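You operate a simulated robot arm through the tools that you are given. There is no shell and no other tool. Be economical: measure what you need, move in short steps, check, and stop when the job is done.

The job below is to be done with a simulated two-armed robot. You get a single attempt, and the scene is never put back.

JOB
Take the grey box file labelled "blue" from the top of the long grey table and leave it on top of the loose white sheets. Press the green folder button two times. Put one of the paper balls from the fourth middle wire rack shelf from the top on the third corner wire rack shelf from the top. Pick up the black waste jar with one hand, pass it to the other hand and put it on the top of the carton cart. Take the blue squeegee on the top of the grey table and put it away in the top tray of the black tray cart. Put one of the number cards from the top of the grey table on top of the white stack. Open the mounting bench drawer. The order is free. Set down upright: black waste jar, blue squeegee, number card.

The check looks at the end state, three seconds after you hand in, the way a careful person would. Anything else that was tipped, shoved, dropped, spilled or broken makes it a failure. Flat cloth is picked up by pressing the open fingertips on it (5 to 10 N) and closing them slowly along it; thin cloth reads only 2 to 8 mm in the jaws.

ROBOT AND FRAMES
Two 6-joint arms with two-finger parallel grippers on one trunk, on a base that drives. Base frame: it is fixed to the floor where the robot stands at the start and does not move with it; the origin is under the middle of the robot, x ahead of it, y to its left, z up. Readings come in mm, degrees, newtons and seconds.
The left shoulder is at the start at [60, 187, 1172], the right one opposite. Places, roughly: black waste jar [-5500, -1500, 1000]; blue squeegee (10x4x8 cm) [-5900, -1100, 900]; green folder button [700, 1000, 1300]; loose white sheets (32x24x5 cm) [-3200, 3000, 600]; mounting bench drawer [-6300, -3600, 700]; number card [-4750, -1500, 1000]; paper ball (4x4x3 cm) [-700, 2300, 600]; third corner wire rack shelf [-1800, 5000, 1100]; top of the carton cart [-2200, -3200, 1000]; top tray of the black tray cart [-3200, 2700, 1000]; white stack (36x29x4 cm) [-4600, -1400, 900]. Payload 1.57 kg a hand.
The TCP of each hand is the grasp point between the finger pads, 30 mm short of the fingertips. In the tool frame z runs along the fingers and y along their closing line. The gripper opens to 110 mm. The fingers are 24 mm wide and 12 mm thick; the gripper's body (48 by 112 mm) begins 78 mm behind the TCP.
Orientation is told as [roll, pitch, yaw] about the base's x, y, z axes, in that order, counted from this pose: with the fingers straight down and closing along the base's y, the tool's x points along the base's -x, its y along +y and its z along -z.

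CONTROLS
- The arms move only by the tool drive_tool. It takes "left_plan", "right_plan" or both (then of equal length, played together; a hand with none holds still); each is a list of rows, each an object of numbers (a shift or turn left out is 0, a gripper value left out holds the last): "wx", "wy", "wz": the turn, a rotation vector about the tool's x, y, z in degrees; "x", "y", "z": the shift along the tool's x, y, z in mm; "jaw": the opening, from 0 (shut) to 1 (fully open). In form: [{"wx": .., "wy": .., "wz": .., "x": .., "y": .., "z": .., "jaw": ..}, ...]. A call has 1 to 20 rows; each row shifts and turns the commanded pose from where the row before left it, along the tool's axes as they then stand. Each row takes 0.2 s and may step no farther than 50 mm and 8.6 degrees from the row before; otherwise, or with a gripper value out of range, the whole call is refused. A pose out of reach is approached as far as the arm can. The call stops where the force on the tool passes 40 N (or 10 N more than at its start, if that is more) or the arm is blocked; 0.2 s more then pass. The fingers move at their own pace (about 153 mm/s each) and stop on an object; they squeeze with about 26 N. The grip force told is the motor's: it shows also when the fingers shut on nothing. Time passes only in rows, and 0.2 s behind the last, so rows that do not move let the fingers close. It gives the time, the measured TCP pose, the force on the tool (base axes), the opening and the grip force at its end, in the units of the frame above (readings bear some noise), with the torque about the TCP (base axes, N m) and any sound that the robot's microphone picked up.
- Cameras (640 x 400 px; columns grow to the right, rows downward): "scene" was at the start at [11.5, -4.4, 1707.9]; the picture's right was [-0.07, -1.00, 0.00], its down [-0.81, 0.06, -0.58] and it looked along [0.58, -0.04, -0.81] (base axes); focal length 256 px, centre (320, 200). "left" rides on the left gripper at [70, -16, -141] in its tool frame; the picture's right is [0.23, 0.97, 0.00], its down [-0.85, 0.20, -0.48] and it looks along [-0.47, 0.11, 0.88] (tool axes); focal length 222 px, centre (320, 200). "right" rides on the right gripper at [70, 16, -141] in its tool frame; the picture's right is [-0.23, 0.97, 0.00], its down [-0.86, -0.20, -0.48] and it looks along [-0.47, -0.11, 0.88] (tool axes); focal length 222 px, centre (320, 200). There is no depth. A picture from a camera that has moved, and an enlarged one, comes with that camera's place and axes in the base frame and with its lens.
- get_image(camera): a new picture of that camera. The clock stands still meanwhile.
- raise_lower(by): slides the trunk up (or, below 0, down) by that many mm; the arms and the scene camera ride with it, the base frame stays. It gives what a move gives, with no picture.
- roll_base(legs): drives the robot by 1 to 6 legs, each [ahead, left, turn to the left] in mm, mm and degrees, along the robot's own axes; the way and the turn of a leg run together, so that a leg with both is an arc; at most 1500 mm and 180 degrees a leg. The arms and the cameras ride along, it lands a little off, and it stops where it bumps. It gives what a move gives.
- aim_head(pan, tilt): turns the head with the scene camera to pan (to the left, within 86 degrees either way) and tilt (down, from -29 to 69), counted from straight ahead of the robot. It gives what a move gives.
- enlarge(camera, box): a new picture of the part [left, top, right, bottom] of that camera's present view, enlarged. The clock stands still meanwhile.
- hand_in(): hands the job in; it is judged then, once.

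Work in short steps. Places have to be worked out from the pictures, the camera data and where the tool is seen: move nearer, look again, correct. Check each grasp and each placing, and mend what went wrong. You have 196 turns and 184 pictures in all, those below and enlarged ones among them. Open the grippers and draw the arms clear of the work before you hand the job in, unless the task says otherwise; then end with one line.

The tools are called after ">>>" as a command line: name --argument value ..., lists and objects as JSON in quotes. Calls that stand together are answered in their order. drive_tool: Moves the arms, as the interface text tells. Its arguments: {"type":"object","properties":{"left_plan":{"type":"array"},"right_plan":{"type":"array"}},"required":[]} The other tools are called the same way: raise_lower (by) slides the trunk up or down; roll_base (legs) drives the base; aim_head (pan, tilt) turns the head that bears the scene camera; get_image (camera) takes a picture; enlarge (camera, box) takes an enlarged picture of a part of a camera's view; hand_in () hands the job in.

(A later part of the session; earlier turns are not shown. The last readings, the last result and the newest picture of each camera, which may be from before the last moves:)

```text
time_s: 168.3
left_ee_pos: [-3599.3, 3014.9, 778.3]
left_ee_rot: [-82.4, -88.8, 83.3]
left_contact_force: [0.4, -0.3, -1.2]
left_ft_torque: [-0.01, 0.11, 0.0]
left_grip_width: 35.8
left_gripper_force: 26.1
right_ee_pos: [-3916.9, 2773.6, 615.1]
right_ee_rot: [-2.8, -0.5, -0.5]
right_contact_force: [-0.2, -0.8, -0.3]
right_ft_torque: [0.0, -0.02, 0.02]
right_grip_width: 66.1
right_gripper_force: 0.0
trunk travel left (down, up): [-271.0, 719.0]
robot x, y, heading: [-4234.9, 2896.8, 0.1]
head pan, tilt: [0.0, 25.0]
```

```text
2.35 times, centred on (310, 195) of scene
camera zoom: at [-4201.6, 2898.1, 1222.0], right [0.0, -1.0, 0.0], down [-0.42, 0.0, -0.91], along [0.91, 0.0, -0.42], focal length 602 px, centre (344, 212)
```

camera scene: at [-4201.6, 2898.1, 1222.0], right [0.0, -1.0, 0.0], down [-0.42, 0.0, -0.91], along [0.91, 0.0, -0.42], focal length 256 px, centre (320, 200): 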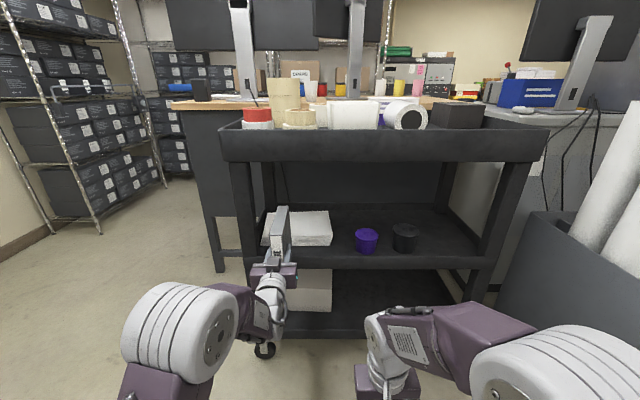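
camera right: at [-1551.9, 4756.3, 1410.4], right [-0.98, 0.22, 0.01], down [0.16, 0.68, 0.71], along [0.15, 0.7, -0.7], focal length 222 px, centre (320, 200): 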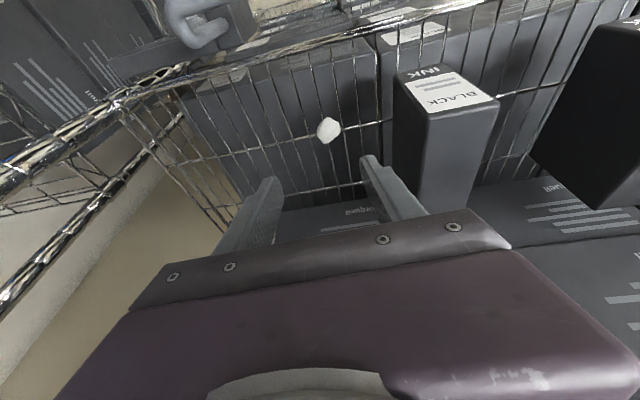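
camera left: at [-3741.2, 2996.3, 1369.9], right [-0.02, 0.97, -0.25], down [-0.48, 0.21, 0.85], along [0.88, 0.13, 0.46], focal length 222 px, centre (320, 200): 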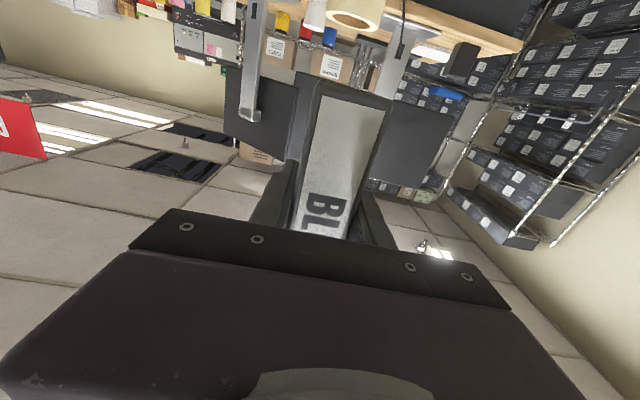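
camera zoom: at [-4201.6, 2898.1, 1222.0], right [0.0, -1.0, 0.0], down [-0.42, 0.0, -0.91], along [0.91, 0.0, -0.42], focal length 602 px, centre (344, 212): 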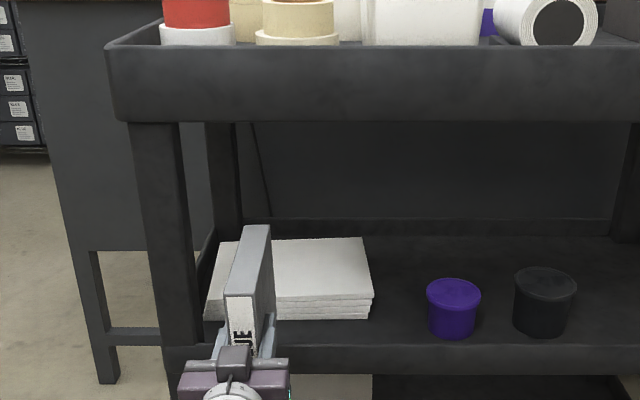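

Sheets: x −3259…−3022, y 2846…3160, top z≈615. I roll forward with the file at safe height over the tray lip.

>>> roll_base --legs '[[390, 0, 0]]'

>>> get_image --camera "scene"

```text
time_s: 170.8
left_ee_pos: [-3207.5, 3014.3, 776.9]
left_ee_rot: [-80.7, -88.8, 81.6]
left_contact_force: [0.5, -0.6, -2.1]
left_ft_torque: [-0.03, 0.08, 0.03]
left_grip_width: 35.9
left_gripper_force: 26.4
right_ee_pos: [-3525.9, 2771.8, 613.4]
right_ee_rot: [-2.9, -0.3, -0.4]
right_contact_force: [0.0, -0.2, -0.2]
right_ft_torque: [-0.01, 0.0, 0.03]
right_grip_width: 66.0
right_gripper_force: 0.1
trunk travel left (down, up): [-271.0, 719.0]
robot x, y, heading: [-3843.9, 2899.2, 0.2]
head pan, tilt: [0.0, 25.0]
```

```text
128 pictures are left
camera scene: at [-3810.3, 2899.1, 1221.9], right [0.0, -1.0, 0.0], down [-0.42, 0.0, -0.91], along [0.91, 0.0, -0.42], focal length 256 px, centre (320, 200)
```

scene: 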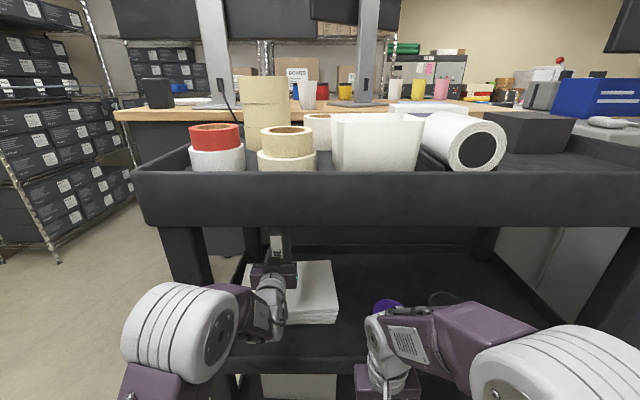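

In position above the sheets. I lower the trunk 80 mm, then feel down with the arm.

>>> raise_lower --by -80

>>> drive_tool --left_plan '[{"x": 4}, {"x": 4}, {}]'

>>> get_image --camera "left"

```text
time_s: 171.9
left_ee_pos: [-3208.9, 3014.3, 700.0]
left_ee_rot: [-80.8, -88.8, 81.7]
left_contact_force: [-0.1, 0.0, -2.5]
left_ft_torque: [0.0, 0.09, 0.01]
left_grip_width: 35.7
left_gripper_force: 26.1
right_ee_pos: [-3525.3, 2772.7, 535.5]
right_ee_rot: [-3.0, -0.5, -0.5]
right_contact_force: [-0.3, -0.2, -0.3]
right_ft_torque: [-0.01, 0.02, 0.02]
right_grip_width: 65.9
right_gripper_force: 0.0
trunk travel left (down, up): [-191.0, 799.0]
robot x, y, heading: [-3840.8, 2900.0, 0.3]
head pan, tilt: [0.0, 25.0]
```

```text
time_s: 172.7
left_ee_pos: [-3209.7, 3014.0, 696.9]
left_ee_rot: [-116.0, -89.1, 117.0]
left_contact_force: [5.1, 2.9, 23.2]
left_ft_torque: [0.67, 0.13, -0.3]
left_grip_width: 36.0
left_gripper_force: 25.8
right_ee_pos: [-3525.5, 2772.5, 535.8]
right_ee_rot: [-2.9, -0.6, -0.4]
right_contact_force: [0.0, 0.2, 0.0]
right_ft_torque: [-0.01, 0.0, -0.03]
right_grip_width: 66.0
right_gripper_force: 0.1
trunk travel left (down, up): [-191.0, 799.0]
robot x, y, heading: [-3843.0, 2898.7, 0.3]
head pan, tilt: [0.0, 25.0]
```

```text
127 pictures are left
camera left: at [-3350.1, 2995.7, 626.1], right [-0.01, 0.97, -0.24], down [-0.49, 0.2, 0.85], along [0.87, 0.13, 0.47], focal length 222 px, centre (320, 200)
```

left: 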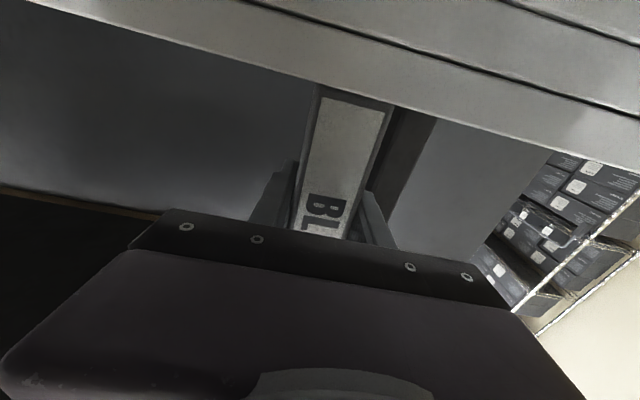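

>>> enlarge --camera "scene" --box '[200, 200, 400, 340]'

```text
2.86 times, centred on (300, 270) of scene
camera zoom: at [-3813.6, 2898.5, 1142.4], right [0.0, -1.0, 0.0], down [-0.42, 0.0, -0.91], along [0.91, 0.0, -0.42], focal length 731 px, centre (377, 0)
```

zoom: 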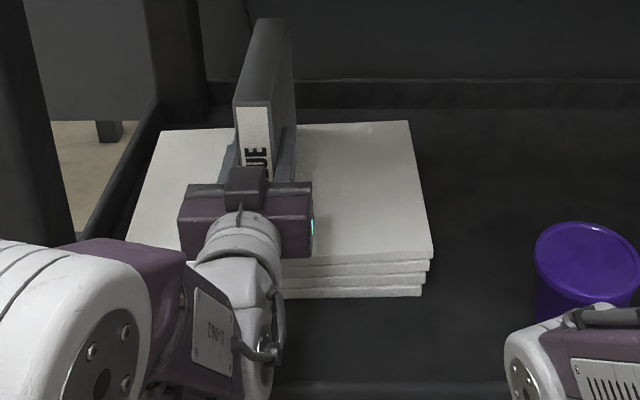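

The file stands upright on the sheets. I ease the pressure by 1 mm, open gently, and check.

>>> drive_tool --left_plan '[{"x": -1}, {"jaw": 0.36}, {"jaw": 0.39}, {"jaw": 0.42}, {"jaw": 0.46}, {"jaw": 0.5}, {"jaw": 0.55}, {"jaw": 0.6}, {}, {}]'

>>> enlarge --camera "scene" --box '[200, 200, 400, 340]'

>>> get_image --camera "left"

```text
time_s: 174.9
left_ee_pos: [-3208.1, 3013.4, 692.8]
left_ee_rot: [-77.4, -89.1, 78.3]
left_contact_force: [0.0, -0.8, 1.4]
left_ft_torque: [0.02, -0.02, -0.02]
left_grip_width: 66.0
left_gripper_force: 0.0
right_ee_pos: [-3526.4, 2773.8, 535.0]
right_ee_rot: [-2.9, -0.6, -0.5]
right_contact_force: [0.4, -1.1, 0.0]
right_ft_torque: [-0.01, 0.02, 0.0]
right_grip_width: 65.9
right_gripper_force: 0.0
trunk travel left (down, up): [-191.0, 799.0]
robot x, y, heading: [-3844.9, 2899.8, 0.1]
head pan, tilt: [0.0, 25.0]
```

```text
2.86 times, centred on (300, 270) of scene
camera zoom: at [-3811.1, 2899.0, 1142.0], right [0.0, -1.0, 0.0], down [-0.42, 0.0, -0.91], along [0.91, 0.0, -0.42], focal length 731 px, centre (377, 0)
```

zoom: 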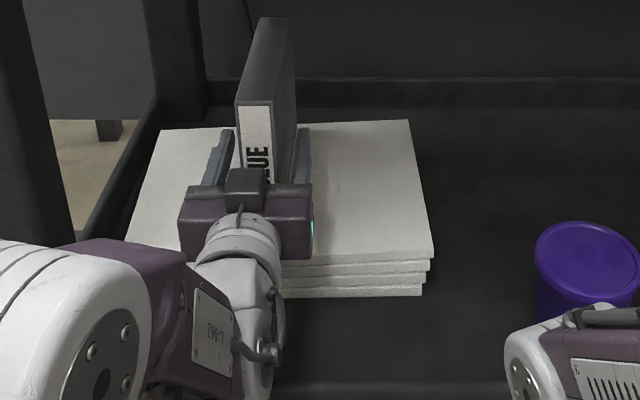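

```text
124 pictures are left
camera left: at [-3349.8, 2995.9, 623.5], right [-0.02, 0.97, -0.24], down [-0.48, 0.21, 0.85], along [0.88, 0.13, 0.46], focal length 222 px, centre (320, 200)
```

left: 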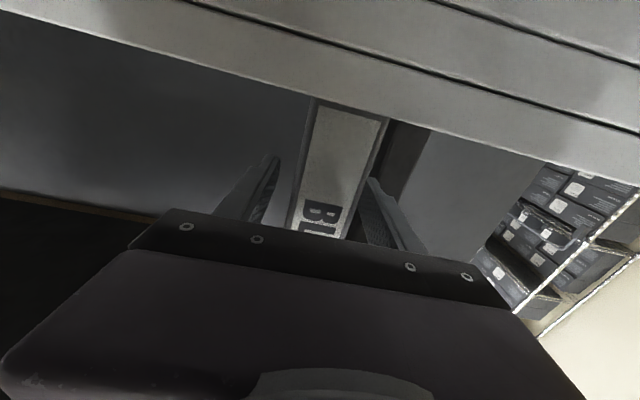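

The file stands freely. I roll straight back out and check.

>>> roll_base --legs '[[-450, 0, 0]]'

>>> get_image --camera "scene"

```text
time_s: 176.0
left_ee_pos: [-3241.3, 3014.5, 699.3]
left_ee_rot: [-135.1, -88.5, 136.1]
left_contact_force: [8.3, 0.9, -0.3]
left_ft_torque: [0.08, -0.61, -0.01]
left_grip_width: 66.2
left_gripper_force: 0.1
right_ee_pos: [-3561.4, 2772.0, 534.4]
right_ee_rot: [-2.9, -0.5, -0.7]
right_contact_force: [-0.6, -0.7, 0.2]
right_ft_torque: [-0.03, 0.01, -0.01]
right_grip_width: 66.2
right_gripper_force: 0.0
trunk travel left (down, up): [-191.0, 799.0]
robot x, y, heading: [-3878.2, 2897.1, -0.0]
head pan, tilt: [0.0, 25.0]
stopped in leg 1: the force on the tool passed its limit (the readings are from after the stop); the commanded pose is now the measured one
```

```text
123 pictures are left
camera scene: at [-3847.1, 2899.0, 1142.0], right [0.0, -1.0, 0.0], down [-0.42, 0.0, -0.91], along [0.91, 0.0, -0.42], focal length 256 px, centre (320, 200)
```

scene: 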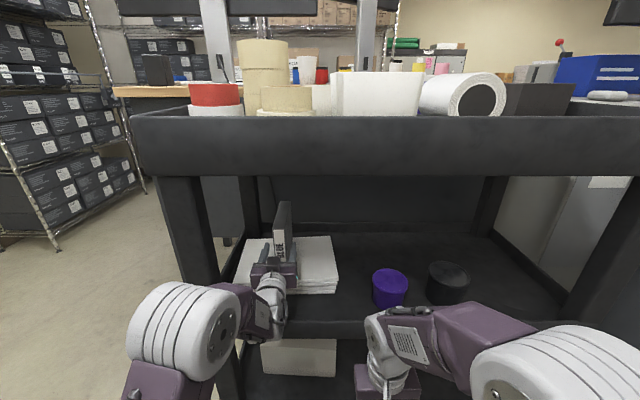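

The hand's underside caught the tray lip while backing. I raise the trunk 45 mm and back off again.

>>> raise_lower --by 45

>>> enlarge --camera "scene" --box '[200, 190, 400, 330]'

```text
time_s: 176.8
left_ee_pos: [-3242.4, 3013.8, 743.1]
left_ee_rot: [-132.6, -88.6, 133.8]
left_contact_force: [-0.7, 0.7, -0.1]
left_ft_torque: [0.03, 0.0, 0.0]
left_grip_width: 65.9
left_gripper_force: 0.0
right_ee_pos: [-3561.8, 2771.6, 580.2]
right_ee_rot: [-3.0, -0.5, -0.6]
right_contact_force: [0.1, -0.3, 0.8]
right_ft_torque: [0.01, -0.03, 0.0]
right_grip_width: 65.9
right_gripper_force: 0.1
trunk travel left (down, up): [-236.0, 754.0]
robot x, y, heading: [-3877.1, 2897.8, -0.0]
head pan, tilt: [0.0, 25.0]
```

```text
2.86 times, centred on (300, 260) of scene
camera zoom: at [-3847.9, 2898.9, 1187.0], right [0.0, -1.0, 0.0], down [-0.42, 0.0, -0.91], along [0.91, 0.0, -0.42], focal length 731 px, centre (377, 29)
```

zoom: 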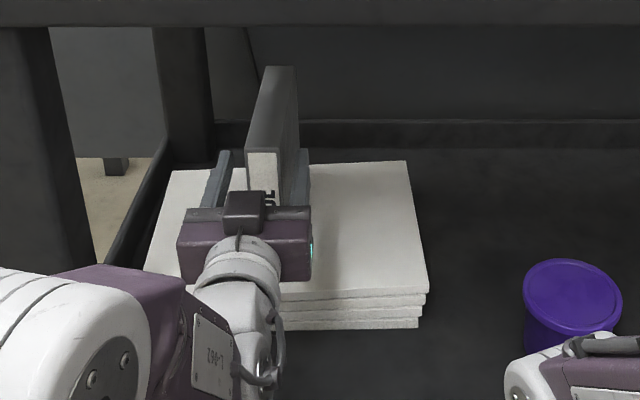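

Clear and the file still stands. I back off.

>>> roll_base --legs '[[-450, 0, 0]]'

>>> enlarge --camera "scene" --box '[180, 130, 440, 330]'

```text
time_s: 179.6
left_ee_pos: [-3692.5, 3013.6, 743.7]
left_ee_rot: [-133.7, -88.6, 134.8]
left_contact_force: [-0.1, 0.2, 0.1]
left_ft_torque: [0.0, 0.02, -0.02]
left_grip_width: 65.8
left_gripper_force: 0.2
right_ee_pos: [-4013.3, 2772.8, 579.8]
right_ee_rot: [-3.0, -0.5, -0.4]
right_contact_force: [-0.1, -1.0, 0.2]
right_ft_torque: [-0.04, 0.0, 0.02]
right_grip_width: 65.8
right_gripper_force: 0.1
trunk travel left (down, up): [-236.0, 754.0]
robot x, y, heading: [-4328.7, 2897.5, 0.1]
head pan, tilt: [0.0, 25.0]
```

```text
2.00 times, centred on (310, 230) of scene
camera zoom: at [-4298.5, 2898.2, 1187.0], right [0.0, -1.0, 0.0], down [-0.42, 0.0, -0.91], along [0.91, 0.0, -0.42], focal length 512 px, centre (340, 140)
```

zoom: 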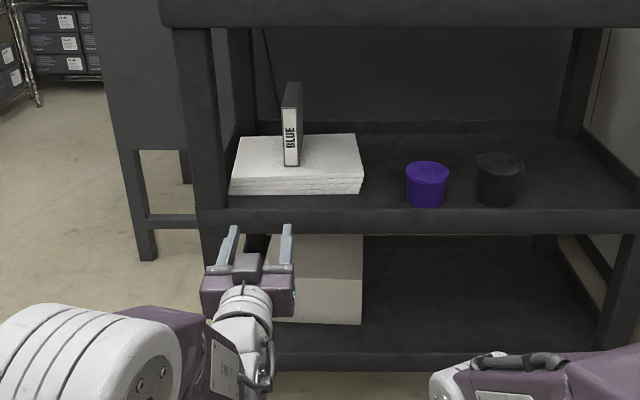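

The file stands well on the sheets. I raise the trunk and fold the left tool back to pointing down.

>>> raise_lower --by 400

>>> drive_tool --left_plan '[{"wy": 8, "z": -25, "jaw": 1}, {"wy": 8, "z": -25, "x": 5}, {"wy": 8, "z": -24, "x": 7}, {"wy": 8, "z": -22, "x": 10}, {"wy": 8, "z": -20, "x": 14}, {"wy": 8, "z": -18, "x": 18}, {"wy": 8, "z": -15, "x": 20}, {"wy": 8, "z": -12, "x": 22}, {"wy": 8, "z": -8, "x": 24}, {"wy": 8, "z": -4, "x": 25}, {"wy": 8}, {}]'

>>> aim_head --pan -80 --tilt 20

>>> get_image --camera "scene"

```text
time_s: 183.4
left_ee_pos: [-3692.0, 3013.3, 1144.9]
left_ee_rot: [-133.3, -88.5, 134.3]
left_contact_force: [-1.2, 1.3, -0.4]
left_ft_torque: [0.0, 0.03, 0.0]
left_grip_width: 65.7
left_gripper_force: 0.0
right_ee_pos: [-4013.1, 2771.3, 980.0]
right_ee_rot: [-2.9, -0.4, -0.4]
right_contact_force: [-0.3, 0.6, -0.3]
right_ft_torque: [0.0, 0.03, -0.01]
right_grip_width: 65.9
right_gripper_force: 0.0
trunk travel left (down, up): [-636.0, 354.0]
robot x, y, heading: [-4327.8, 2898.0, 0.3]
head pan, tilt: [0.0, 25.0]
```

```text
time_s: 186.0
left_ee_pos: [-3928.3, 3011.1, 1115.3]
left_ee_rot: [-0.5, -6.8, 2.0]
left_contact_force: [-0.6, 0.9, 1.1]
left_ft_torque: [0.01, -0.01, 0.02]
left_grip_width: 109.9
left_gripper_force: 0.2
left hand out of reach, approached as far as the arm can: row 5
right_ee_pos: [-4013.3, 2773.1, 979.8]
right_ee_rot: [-2.9, -0.7, -0.6]
right_contact_force: [0.2, -0.5, -0.4]
right_ft_torque: [0.02, -0.02, 0.01]
right_grip_width: 66.1
right_gripper_force: 0.1
trunk travel left (down, up): [-636.0, 354.0]
robot x, y, heading: [-4327.4, 2895.0, -0.1]
head pan, tilt: [0.0, 25.0]
```

```text
time_s: 187.5
left_ee_pos: [-3927.4, 3012.9, 1114.9]
left_ee_rot: [-0.5, -7.1, 2.1]
left_contact_force: [-0.2, -0.2, 0.3]
left_ft_torque: [0.02, 0.01, 0.02]
left_grip_width: 110.1
left_gripper_force: 0.1
right_ee_pos: [-4012.3, 2771.5, 980.5]
right_ee_rot: [-3.0, -0.5, -0.5]
right_contact_force: [0.2, 0.3, 0.0]
right_ft_torque: [0.03, 0.01, 0.0]
right_grip_width: 66.2
right_gripper_force: 0.1
trunk travel left (down, up): [-636.0, 354.0]
robot x, y, heading: [-4329.5, 2898.8, 0.1]
head pan, tilt: [-80.0, 20.0]
```

```text
120 pictures are left
camera scene: at [-4373.8, 2806.4, 1595.1], right [-0.98, -0.18, 0.0], down [-0.06, 0.34, -0.94], along [0.17, -0.92, -0.34], focal length 256 px, centre (320, 200)
```

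scene: 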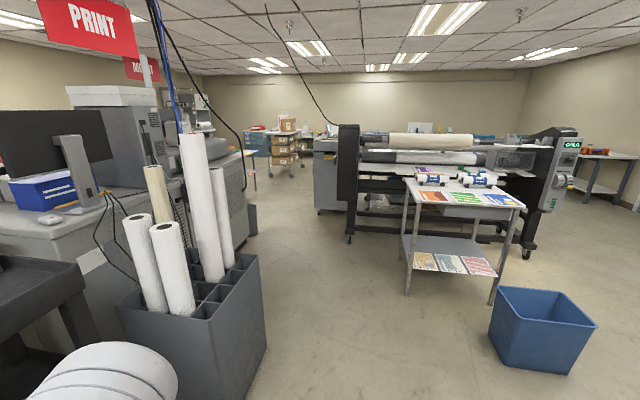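

The route south passes between the roll bin and the paper table, then east of the roll printer. I drive it.

>>> roll_base --legs '[[0, 0, -90], [1150, 0, 0], [1000, 0, 0], [0, 780, 0], [1000, 0, 0]]'

>>> aim_head --pan -35 --tilt 20

>>> get_image --camera "scene"

>>> aim_head --pan 35 --tilt 20

>>> get_image --camera "scene"

```text
time_s: 210.5
left_ee_pos: [-3414.3, -632.9, 1114.7]
left_ee_rot: [-0.6, -7.0, -87.4]
left_contact_force: [0.7, -1.6, -0.1]
left_ft_torque: [0.02, 0.01, -0.04]
left_grip_width: 110.2
left_gripper_force: 0.0
right_ee_pos: [-3656.6, -550.0, 980.4]
right_ee_rot: [-2.9, -0.5, -90.0]
right_contact_force: [-0.4, 0.2, 0.5]
right_ft_torque: [-0.05, 0.02, -0.02]
right_grip_width: 65.9
right_gripper_force: 0.0
trunk travel left (down, up): [-636.0, 354.0]
robot x, y, heading: [-3531.5, -233.0, -89.7]
head pan, tilt: [-80.0, 20.0]
```

```text
time_s: 211.6
left_ee_pos: [-3415.1, -633.3, 1115.4]
left_ee_rot: [-0.5, -7.1, -87.5]
left_contact_force: [0.2, 0.2, 0.6]
left_ft_torque: [0.02, 0.0, 0.0]
left_grip_width: 109.7
left_gripper_force: 0.1
right_ee_pos: [-3655.1, -551.0, 981.1]
right_ee_rot: [-2.8, -0.5, -90.1]
right_contact_force: [0.8, -0.6, 0.5]
right_ft_torque: [-0.03, 0.01, 0.0]
right_grip_width: 65.8
right_gripper_force: 0.0
trunk travel left (down, up): [-636.0, 354.0]
robot x, y, heading: [-3533.7, -232.9, -89.6]
head pan, tilt: [-35.0, 20.0]
```

```text
119 pictures are left
camera scene: at [-3587.4, -248.9, 1595.1], right [-0.82, 0.57, 0.0], down [0.19, 0.28, -0.94], along [-0.53, -0.77, -0.34], focal length 256 px, centre (320, 200)
```

scene: 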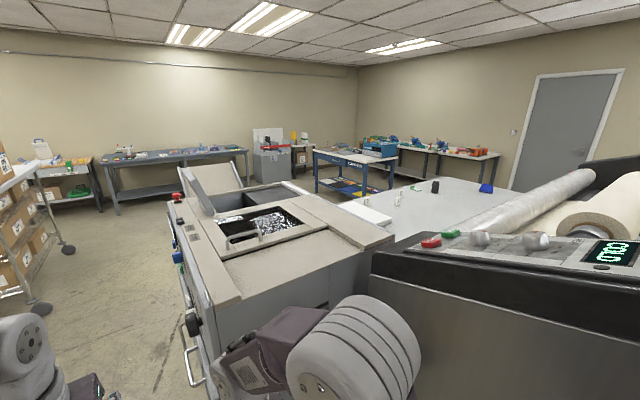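

```text
time_s: 213.0
left_ee_pos: [-3414.9, -634.3, 1114.5]
left_ee_rot: [-0.4, -7.1, -87.5]
left_contact_force: [0.7, 0.3, 0.0]
left_ft_torque: [0.01, -0.01, 0.01]
left_grip_width: 110.0
left_gripper_force: 0.1
right_ee_pos: [-3655.8, -549.6, 980.7]
right_ee_rot: [-2.9, -0.5, -90.0]
right_contact_force: [0.3, -0.7, 0.1]
right_ft_torque: [0.0, -0.01, 0.0]
right_grip_width: 65.9
right_gripper_force: 0.1
trunk travel left (down, up): [-636.0, 354.0]
robot x, y, heading: [-3536.7, -229.2, -89.8]
head pan, tilt: [35.0, 20.0]
```

```text
118 pictures are left
camera scene: at [-3480.5, -247.9, 1595.1], right [-0.81, -0.58, 0.0], down [-0.2, 0.28, -0.94], along [0.55, -0.77, -0.34], focal length 256 px, centre (320, 200)
```

scene: 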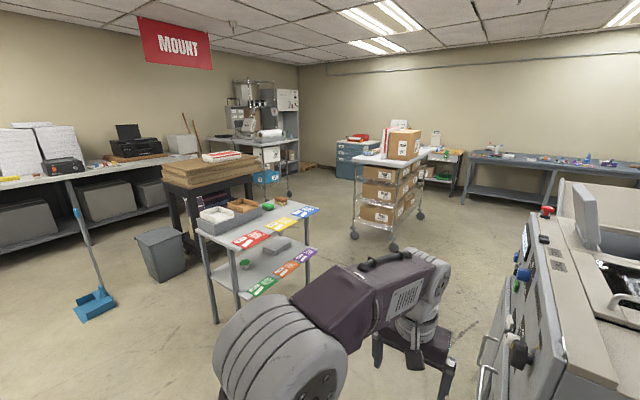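

I can see the grey table (jar, squeegee, white stack) west of the grey cutter machine; I go around south of the machine to approach it from the south side.

>>> roll_base --legs '[[0, 380, 0], [1500, 0, 0], [1500, 0, 0], [0, -900, 0]]'

>>> aim_head --pan -84 --tilt 22

>>> get_image --camera "scene"

```text
time_s: 215.1
left_ee_pos: [-3101.1, -631.2, 1114.5]
left_ee_rot: [-0.7, -7.1, -87.7]
left_contact_force: [1.6, 1.0, -0.1]
left_ft_torque: [-0.02, 0.07, -0.03]
left_grip_width: 110.3
left_gripper_force: 0.0
right_ee_pos: [-3341.5, -546.2, 980.1]
right_ee_rot: [-3.1, -0.5, -90.3]
right_contact_force: [-0.4, 0.6, 0.0]
right_ft_torque: [-0.02, 0.04, 0.01]
right_grip_width: 66.2
right_gripper_force: 0.0
trunk travel left (down, up): [-636.0, 354.0]
robot x, y, heading: [-3222.7, -226.6, -89.4]
head pan, tilt: [35.0, 20.0]
stopped in leg 1: the robot was blocked; the commanded pose is now the measured one
```

```text
time_s: 217.1
left_ee_pos: [-3105.3, -630.0, 1115.7]
left_ee_rot: [-0.5, -7.0, -87.7]
left_contact_force: [-0.6, -0.1, -0.3]
left_ft_torque: [-0.02, -0.03, -0.01]
left_grip_width: 109.9
left_gripper_force: 0.1
right_ee_pos: [-3344.7, -547.3, 980.1]
right_ee_rot: [-2.8, -0.5, -90.3]
right_contact_force: [-0.2, 0.2, -0.3]
right_ft_torque: [-0.03, 0.01, -0.02]
right_grip_width: 66.1
right_gripper_force: 0.1
trunk travel left (down, up): [-636.0, 354.0]
robot x, y, heading: [-3220.6, -227.8, -89.8]
head pan, tilt: [-84.0, 22.0]
```

```text
117 pictures are left
camera scene: at [-3315.0, -179.9, 1591.8], right [-0.11, 0.99, 0.0], down [0.37, 0.04, -0.93], along [-0.92, -0.1, -0.37], focal length 256 px, centre (320, 200)
```

scene: 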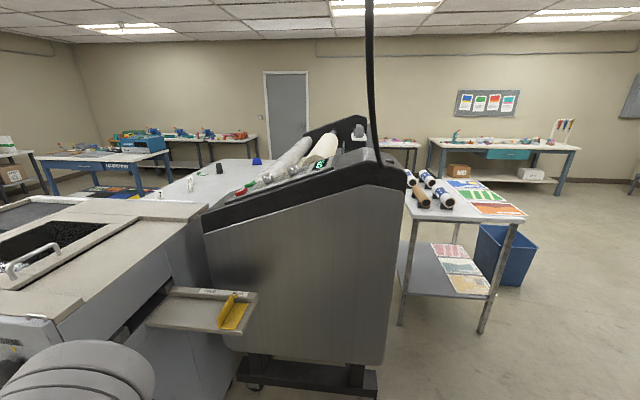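

Something to the left blocked the robot; I look there.

>>> aim_head --pan 75 --tilt 40

>>> get_image --camera "scene"

```text
time_s: 219.5
left_ee_pos: [-3104.3, -629.7, 1115.3]
left_ee_rot: [-0.5, -7.0, -87.7]
left_contact_force: [-0.1, 1.0, -0.5]
left_ft_torque: [-0.01, -0.01, -0.02]
left_grip_width: 110.0
left_gripper_force: 0.0
right_ee_pos: [-3345.2, -548.3, 979.7]
right_ee_rot: [-2.9, -0.5, -90.3]
right_contact_force: [-0.7, -0.6, 0.6]
right_ft_torque: [-0.01, -0.02, -0.02]
right_grip_width: 66.1
right_gripper_force: 0.2
trunk travel left (down, up): [-636.0, 354.0]
robot x, y, heading: [-3220.4, -231.5, -89.5]
head pan, tilt: [75.0, 40.0]
```

```text
116 pictures are left
camera scene: at [-3140.4, -191.0, 1563.7], right [-0.25, -0.97, 0.0], down [-0.62, 0.16, -0.77], along [0.74, -0.19, -0.64], focal length 256 px, centre (320, 200)
```

scene: 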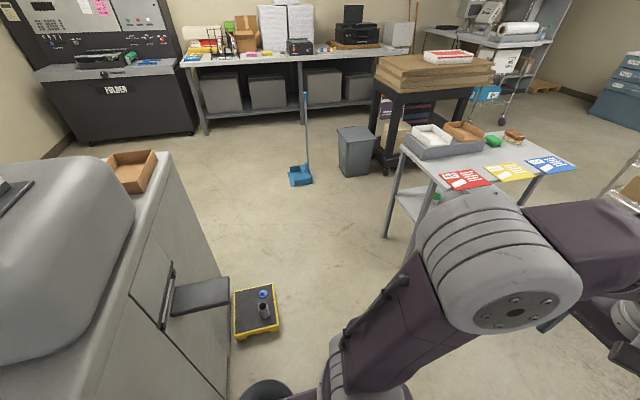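

A waste bin by the machine blocked the base. I move back right 60 mm and check that it still stands.

>>> roll_base --legs '[[0, -60, 0]]'

>>> aim_head --pan 84 --tilt 55

>>> get_image --camera "scene"

```text
time_s: 220.5
left_ee_pos: [-3163.8, -630.7, 1115.5]
left_ee_rot: [-0.5, -7.0, -87.6]
left_contact_force: [0.4, 0.2, 0.0]
left_ft_torque: [0.0, 0.02, 0.03]
left_grip_width: 110.2
left_gripper_force: 0.1
right_ee_pos: [-3403.6, -547.6, 980.1]
right_ee_rot: [-3.0, -0.5, -90.2]
right_contact_force: [-0.2, 0.9, 0.5]
right_ft_torque: [0.03, 0.02, -0.01]
right_grip_width: 66.0
right_gripper_force: 0.0
trunk travel left (down, up): [-636.0, 354.0]
robot x, y, heading: [-3280.4, -232.5, -89.6]
head pan, tilt: [75.0, 40.0]
```

```text
time_s: 221.2
left_ee_pos: [-3165.0, -631.1, 1114.9]
left_ee_rot: [-0.4, -7.0, -87.7]
left_contact_force: [-0.4, 0.0, 0.0]
left_ft_torque: [-0.03, -0.03, -0.03]
left_grip_width: 110.0
left_gripper_force: 0.0
right_ee_pos: [-3404.4, -548.0, 980.6]
right_ee_rot: [-2.9, -0.5, -90.2]
right_contact_force: [0.2, -0.3, 0.3]
right_ft_torque: [-0.06, -0.02, 0.0]
right_grip_width: 66.0
right_gripper_force: 0.1
trunk travel left (down, up): [-636.0, 354.0]
robot x, y, heading: [-3281.4, -231.7, -89.6]
head pan, tilt: [84.0, 55.0]
```

```text
115 pictures are left
camera scene: at [-3211.6, -177.0, 1543.0], right [-0.1, -1.0, 0.0], down [-0.81, 0.08, -0.57], along [0.57, -0.06, -0.82], focal length 256 px, centre (320, 200)
```

scene: 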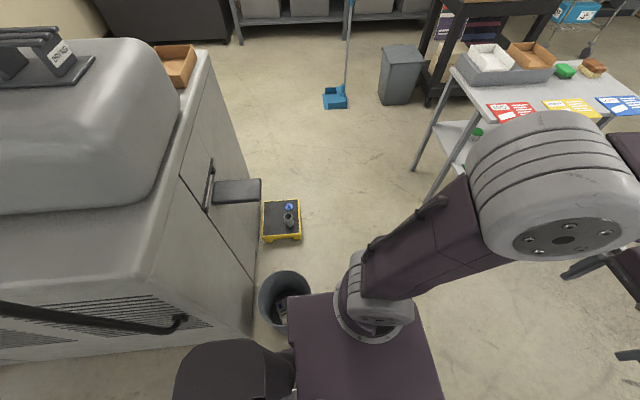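

The bin stands. Now I drive south past the machine, then west.

>>> roll_base --legs '[[1500, 0, 0], [1450, 0, 0], [0, -900, 0]]'

>>> aim_head --pan -84 --tilt 22

>>> get_image --camera "scene"

```text
time_s: 239.8
left_ee_pos: [-4046.8, -3600.3, 1116.0]
left_ee_rot: [-0.4, -7.0, -86.8]
left_contact_force: [-0.4, -0.4, 0.1]
left_ft_torque: [0.02, 0.01, -0.03]
left_grip_width: 110.2
left_gripper_force: 0.1
right_ee_pos: [-4288.5, -3520.0, 980.9]
right_ee_rot: [-2.9, -0.5, -89.4]
right_contact_force: [0.6, 0.3, -0.6]
right_ft_torque: [0.05, 0.03, 0.01]
right_grip_width: 66.1
right_gripper_force: 0.1
trunk travel left (down, up): [-636.0, 354.0]
robot x, y, heading: [-4168.6, -3199.1, -88.6]
head pan, tilt: [84.0, 55.0]
```

```text
time_s: 242.4
left_ee_pos: [-4047.0, -3600.8, 1116.0]
left_ee_rot: [-0.5, -7.0, -86.8]
left_contact_force: [-0.1, 0.3, 0.2]
left_ft_torque: [0.03, 0.02, -0.02]
left_grip_width: 110.0
left_gripper_force: 0.0
right_ee_pos: [-4289.3, -3520.9, 979.1]
right_ee_rot: [-2.9, -0.5, -89.4]
right_contact_force: [0.3, 0.0, -0.7]
right_ft_torque: [-0.01, -0.03, 0.01]
right_grip_width: 65.6
right_gripper_force: 0.1
trunk travel left (down, up): [-636.0, 354.0]
robot x, y, heading: [-4168.7, -3203.9, -88.9]
head pan, tilt: [-84.0, 22.0]
```

```text
114 pictures are left
camera scene: at [-4264.2, -3152.8, 1591.8], right [-0.13, 0.99, 0.0], down [0.37, 0.05, -0.93], along [-0.92, -0.12, -0.37], focal length 256 px, centre (320, 200)
```

scene: 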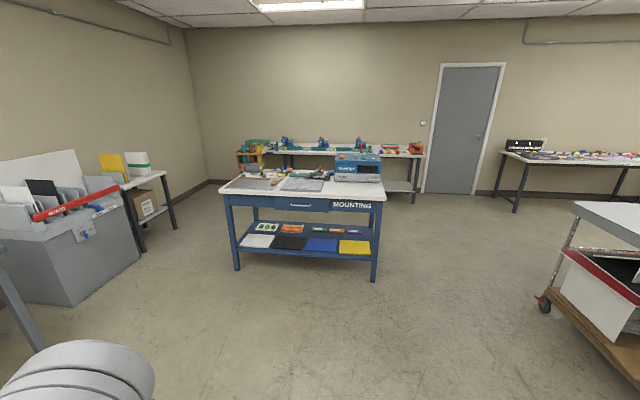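

The mounting bench with its drawer is straight west. I turn to face it and drive closer.

>>> roll_base --legs '[[0, 0, -91], [1200, 0, 0], [0, 230, 0]]'

>>> aim_head --pan 0 --tilt 35

>>> get_image --camera "scene"

```text
time_s: 253.7
left_ee_pos: [-5777.6, -3540.7, 1115.6]
left_ee_rot: [-0.5, -6.9, -178.1]
left_contact_force: [-0.2, 0.7, 0.5]
left_ft_torque: [-0.01, 0.0, 0.0]
left_grip_width: 110.1
left_gripper_force: 0.1
right_ee_pos: [-5690.8, -3301.5, 978.5]
right_ee_rot: [-2.8, -0.5, 179.3]
right_contact_force: [-0.5, -0.6, -0.6]
right_ft_torque: [0.01, 0.0, 0.01]
right_grip_width: 66.3
right_gripper_force: 0.1
trunk travel left (down, up): [-636.0, 354.0]
robot x, y, heading: [-5377.8, -3425.5, 180.2]
head pan, tilt: [-84.0, 22.0]
```

```text
time_s: 255.3
left_ee_pos: [-5777.4, -3541.9, 1116.1]
left_ee_rot: [-0.5, -7.1, -178.1]
left_contact_force: [0.0, -0.3, 0.4]
left_ft_torque: [0.01, 0.05, 0.0]
left_grip_width: 110.2
left_gripper_force: 0.0
right_ee_pos: [-5690.7, -3302.6, 979.8]
right_ee_rot: [-2.9, -0.4, 179.3]
right_contact_force: [1.0, 0.4, -0.2]
right_ft_torque: [-0.01, 0.02, 0.0]
right_grip_width: 66.1
right_gripper_force: 0.0
trunk travel left (down, up): [-636.0, 354.0]
robot x, y, heading: [-5376.4, -3424.6, 179.9]
head pan, tilt: [0.0, 35.0]
```

```text
113 pictures are left
camera scene: at [-5404.9, -3426.3, 1571.2], right [0.0, 1.0, 0.0], down [0.57, 0.0, -0.82], along [-0.82, 0.0, -0.57], focal length 256 px, centre (320, 200)
```

scene: 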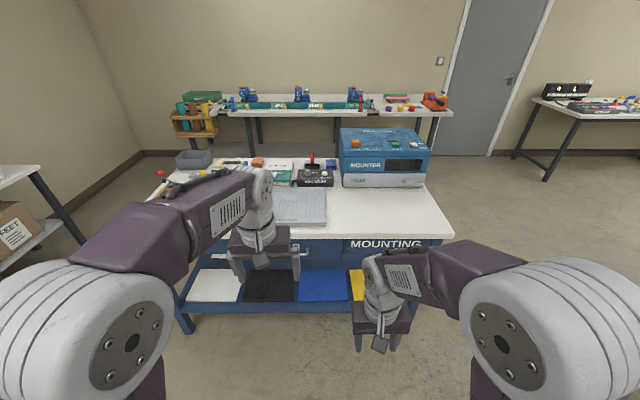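

>>> enlarge --camera "scene" --box '[180, 210, 460, 320]'

>>> get_image --camera "left"

```text
2.29 times, centred on (320, 265) of scene
camera zoom: at [-5404.9, -3426.3, 1571.2], right [0.0, 1.0, 0.0], down [0.57, 0.0, -0.82], along [-0.82, 0.0, -0.57], focal length 585 px, centre (320, 51)
```

zoom: 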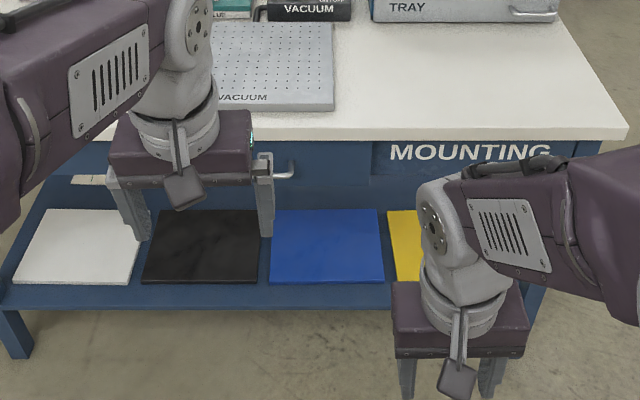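

```text
111 pictures are left
camera left: at [-5691.2, -3521.1, 1247.3], right [0.26, -0.97, -0.04], down [-0.78, -0.23, 0.58], along [-0.57, -0.12, -0.82], focal length 222 px, centre (320, 200)
```

left: 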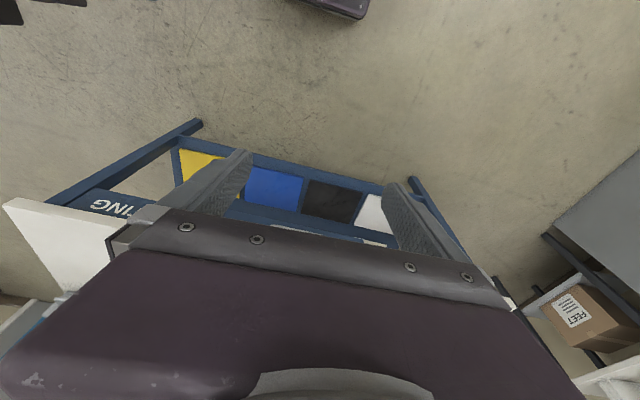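

The drawer has a horizontal bar handle at about z 776, y −3620…−3475, x≈−6155. I swing the left tool level (pointing at the bench), then will roll it 90° so the fingers straddle the bar from above and below.

>>> drive_tool --left_plan '[{"wy": -8.3, "x": -25, "z": 3}, {"wy": -8.3, "x": -24, "z": 7}, {"wy": -8.3, "x": -23, "z": 10}, {"wy": -8.3, "x": -24, "z": 10}, {"wy": -8.3, "x": -24, "z": 14}, {"wy": -8.3, "x": -22, "z": 18}, {"wy": -8.3, "x": -18, "z": 21}, {"wy": -8.3, "x": -15, "z": 24}, {"wy": -8.3, "x": -12, "z": 25}, {"wy": -8.3, "x": -8, "z": 26}, {}]'

>>> get_image --camera "scene"

```text
time_s: 257.7
left_ee_pos: [-6042.7, -3548.8, 1145.9]
left_ee_rot: [-109.7, -89.6, -68.5]
left_contact_force: [0.5, -0.1, 0.0]
left_ft_torque: [0.02, -0.03, 0.02]
left_grip_width: 110.0
left_gripper_force: 0.0
right_ee_pos: [-5691.2, -3302.4, 980.4]
right_ee_rot: [-2.9, -0.6, 179.4]
right_contact_force: [0.2, 0.3, -0.1]
right_ft_torque: [0.01, 0.06, 0.0]
right_grip_width: 66.0
right_gripper_force: 0.1
trunk travel left (down, up): [-636.0, 354.0]
robot x, y, heading: [-5374.4, -3427.4, 179.9]
head pan, tilt: [0.0, 35.0]
```

```text
110 pictures are left
camera scene: at [-5403.7, -3426.3, 1571.2], right [0.0, 1.0, 0.0], down [0.57, 0.0, -0.82], along [-0.82, 0.0, -0.57], focal length 256 px, centre (320, 200)
```

scene: 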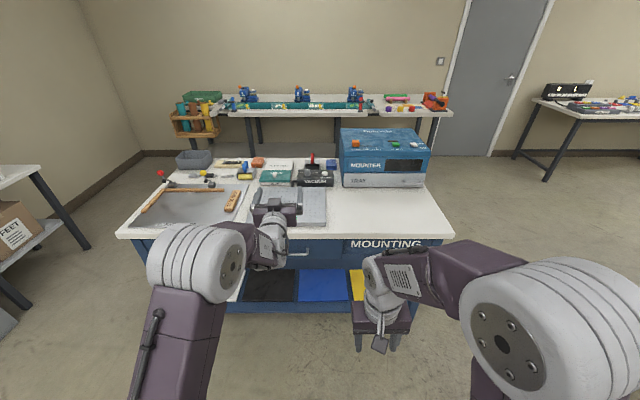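

>>> drive_tool --left_plan '[{"wz": 8.2, "jaw": 0.5}, {"wz": 8.2}, {"wz": 8.2}, {"wz": 8.2}, {"wz": 8.2}, {"wz": 8.2}, {"wz": 8.2}, {"wz": 8.2}, {"wz": 8.2}, {"wz": 8.2}, {"wz": 8}, {}]'

>>> raise_lower --by -360

>>> get_image --camera "scene"

>>> get_image --camera "left"

```text
time_s: 260.3
left_ee_pos: [-6042.8, -3550.3, 1143.5]
left_ee_rot: [90.0, -0.2, 91.8]
left_contact_force: [0.2, -0.2, 0.7]
left_ft_torque: [0.0, -0.01, 0.0]
left_grip_width: 55.1
left_gripper_force: 0.1
right_ee_pos: [-5691.8, -3302.1, 980.2]
right_ee_rot: [-2.9, -0.4, 179.3]
right_contact_force: [-0.2, 0.1, 0.4]
right_ft_torque: [-0.02, -0.01, 0.0]
right_grip_width: 66.1
right_gripper_force: 0.0
trunk travel left (down, up): [-636.0, 354.0]
robot x, y, heading: [-5378.9, -3427.5, 179.9]
head pan, tilt: [0.0, 35.0]
```

```text
time_s: 263.8
left_ee_pos: [-6044.0, -3550.1, 784.2]
left_ee_rot: [90.0, -0.5, 91.8]
left_contact_force: [0.2, 0.3, -0.5]
left_ft_torque: [-0.03, 0.01, 0.0]
left_grip_width: 54.8
left_gripper_force: 0.2
right_ee_pos: [-5691.9, -3301.0, 620.8]
right_ee_rot: [-2.9, -0.6, 179.4]
right_contact_force: [-0.1, -0.3, 0.9]
right_ft_torque: [0.03, -0.02, -0.01]
right_grip_width: 66.1
right_gripper_force: 0.1
trunk travel left (down, up): [-276.0, 714.0]
robot x, y, heading: [-5373.1, -3427.4, 180.1]
head pan, tilt: [0.0, 35.0]
```

```text
109 pictures are left
camera scene: at [-5404.9, -3426.4, 1211.2], right [0.0, 1.0, 0.0], down [0.57, 0.0, -0.82], along [-0.82, 0.0, -0.57], focal length 256 px, centre (320, 200)
```

scene: 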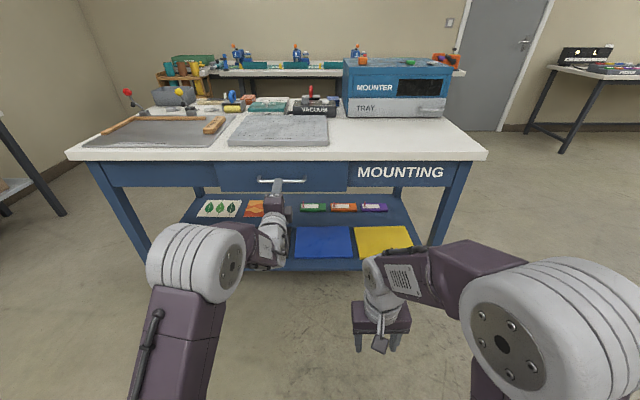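

```text
108 pictures are left
camera left: at [-5899.9, -3613.1, 767.4], right [0.01, -0.23, 0.97], down [0.45, 0.87, 0.21], along [-0.89, 0.44, 0.11], focal length 222 px, centre (320, 200)
```

left: 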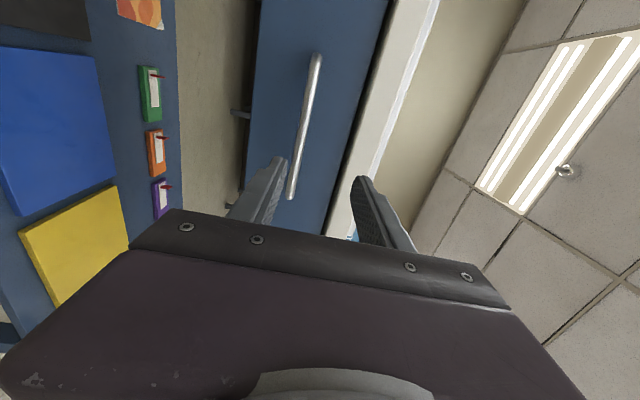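

The handle bar is at x≈−6174, z≈760, centred at y≈−3558. I lower 23 mm and advance so the fingers straddle it.

>>> drive_tool --left_plan '[{"y": -23}, {"z": 40}, {"z": 40}, {"z": 20}, {}]'

>>> get_image --camera "left"

>>> enlarge --camera "scene" --box '[220, 150, 340, 240]'

```text
time_s: 265.0
left_ee_pos: [-6144.7, -3553.4, 760.0]
left_ee_rot: [90.0, -0.4, 91.9]
left_contact_force: [-0.6, 0.8, 0.3]
left_ft_torque: [0.0, -0.03, -0.04]
left_grip_width: 54.9
left_gripper_force: 0.1
right_ee_pos: [-5690.6, -3301.0, 619.9]
right_ee_rot: [-2.9, -0.5, 179.3]
right_contact_force: [-0.2, 0.0, 0.6]
right_ft_torque: [0.0, 0.02, -0.03]
right_grip_width: 66.0
right_gripper_force: 0.1
trunk travel left (down, up): [-276.0, 714.0]
robot x, y, heading: [-5374.3, -3426.6, 179.9]
head pan, tilt: [0.0, 35.0]
```

```text
107 pictures are left
camera left: at [-6000.8, -3616.9, 743.8], right [0.01, -0.23, 0.97], down [0.45, 0.87, 0.21], along [-0.89, 0.44, 0.11], focal length 222 px, centre (320, 200)
```

left: 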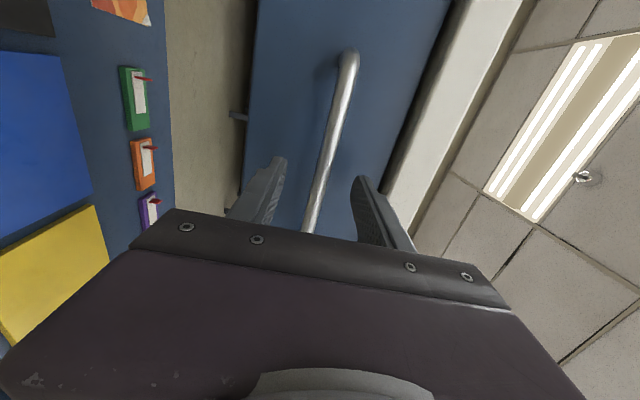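

```text
4.44 times, centred on (280, 195) of scene
camera zoom: at [-5404.9, -3426.4, 1211.2], right [0.0, 1.0, 0.0], down [0.57, 0.0, -0.82], along [-0.82, 0.0, -0.57], focal length 1137 px, centre (498, 222)
```

zoom: 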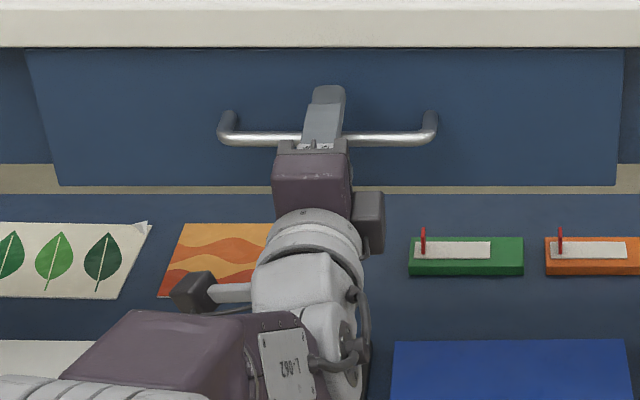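

The bar is between the fingers. I advance 20 mm and close on it.

>>> drive_tool --left_plan '[{"z": 10}, {"z": 8}, {"jaw": 0}, {}, {}]'

```text
time_s: 266.2
left_ee_pos: [-6162.2, -3554.4, 760.5]
left_ee_rot: [90.0, -0.4, 91.8]
left_contact_force: [0.2, -1.3, -3.8]
left_ft_torque: [-0.71, -0.02, -0.01]
left_grip_width: 11.9
left_gripper_force: 29.3
right_ee_pos: [-5691.5, -3301.3, 619.8]
right_ee_rot: [-2.9, -0.5, 179.3]
right_contact_force: [-1.3, 0.1, 0.0]
right_ft_torque: [0.02, -0.02, 0.02]
right_grip_width: 65.8
right_gripper_force: 0.0
trunk travel left (down, up): [-276.0, 714.0]
robot x, y, heading: [-5379.8, -3426.1, 180.1]
head pan, tilt: [0.0, 35.0]
```

The bar is gripped (12 mm). I pull the drawer by rolling the base back.

>>> roll_base --legs '[[-220, 0, 0]]'

>>> get_image --camera "scene"

```text
time_s: 267.9
left_ee_pos: [-5940.0, -3554.2, 759.8]
left_ee_rot: [90.0, -0.5, 91.8]
left_contact_force: [0.9, -4.7, -5.8]
left_ft_torque: [-0.72, -0.04, -0.06]
left_grip_width: 12.0
left_gripper_force: 29.6
right_ee_pos: [-5470.8, -3301.7, 619.9]
right_ee_rot: [-2.9, -0.5, 179.4]
right_contact_force: [0.5, 0.8, 0.5]
right_ft_torque: [0.0, 0.03, -0.01]
right_grip_width: 66.1
right_gripper_force: 0.1
trunk travel left (down, up): [-276.0, 714.0]
robot x, y, heading: [-5153.7, -3428.4, 179.8]
head pan, tilt: [0.0, 35.0]
```

```text
105 pictures are left
camera scene: at [-5184.3, -3427.4, 1211.2], right [0.0, 1.0, 0.0], down [0.57, 0.0, -0.82], along [-0.82, 0.0, -0.57], focal length 256 px, centre (320, 200)
```

scene: 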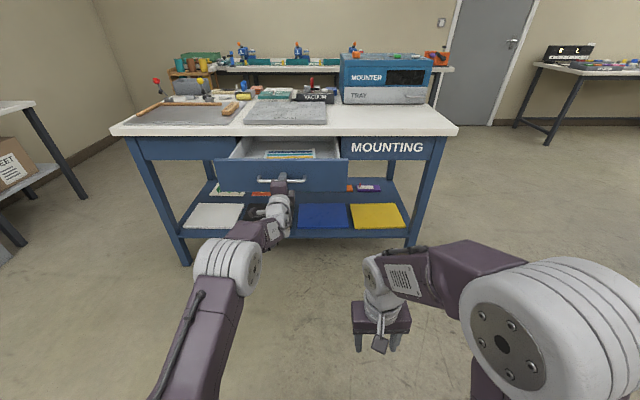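

The drawer is open about 220 mm. I pull a little more to make sure it is fully open.

>>> drive_tool --left_plan '[{"z": -15}, {"z": -15}, {"z": -15}, {"z": -15}, {"z": -15}, {"z": -15}, {}]'

>>> get_image --camera "scene"

```text
time_s: 269.5
left_ee_pos: [-5850.9, -3552.7, 760.1]
left_ee_rot: [89.9, -0.7, 92.3]
left_contact_force: [-0.1, -24.7, -1.6]
left_ft_torque: [-0.73, 0.03, 0.23]
left_grip_width: 11.9
left_gripper_force: 28.9
right_ee_pos: [-5469.0, -3303.1, 619.2]
right_ee_rot: [-3.1, -0.5, 179.3]
right_contact_force: [-0.6, 0.8, 0.0]
right_ft_torque: [0.03, -0.01, -0.02]
right_grip_width: 65.9
right_gripper_force: 0.0
trunk travel left (down, up): [-276.0, 714.0]
robot x, y, heading: [-5152.5, -3428.7, 179.8]
head pan, tilt: [0.0, 35.0]
```

```text
104 pictures are left
camera scene: at [-5183.7, -3430.4, 1211.2], right [0.0, 1.0, 0.0], down [0.57, 0.0, -0.82], along [-0.82, 0.0, -0.57], focal length 256 px, centre (320, 200)
```

scene: 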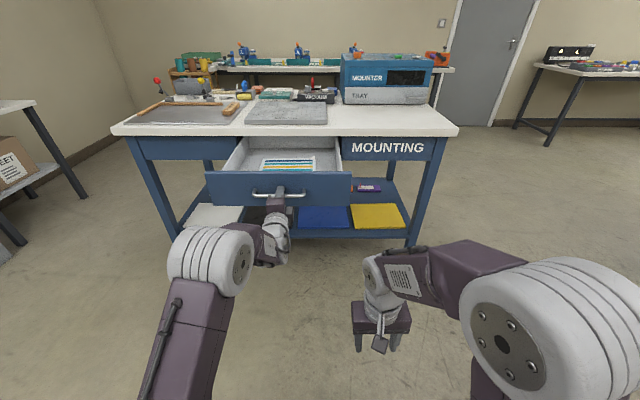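

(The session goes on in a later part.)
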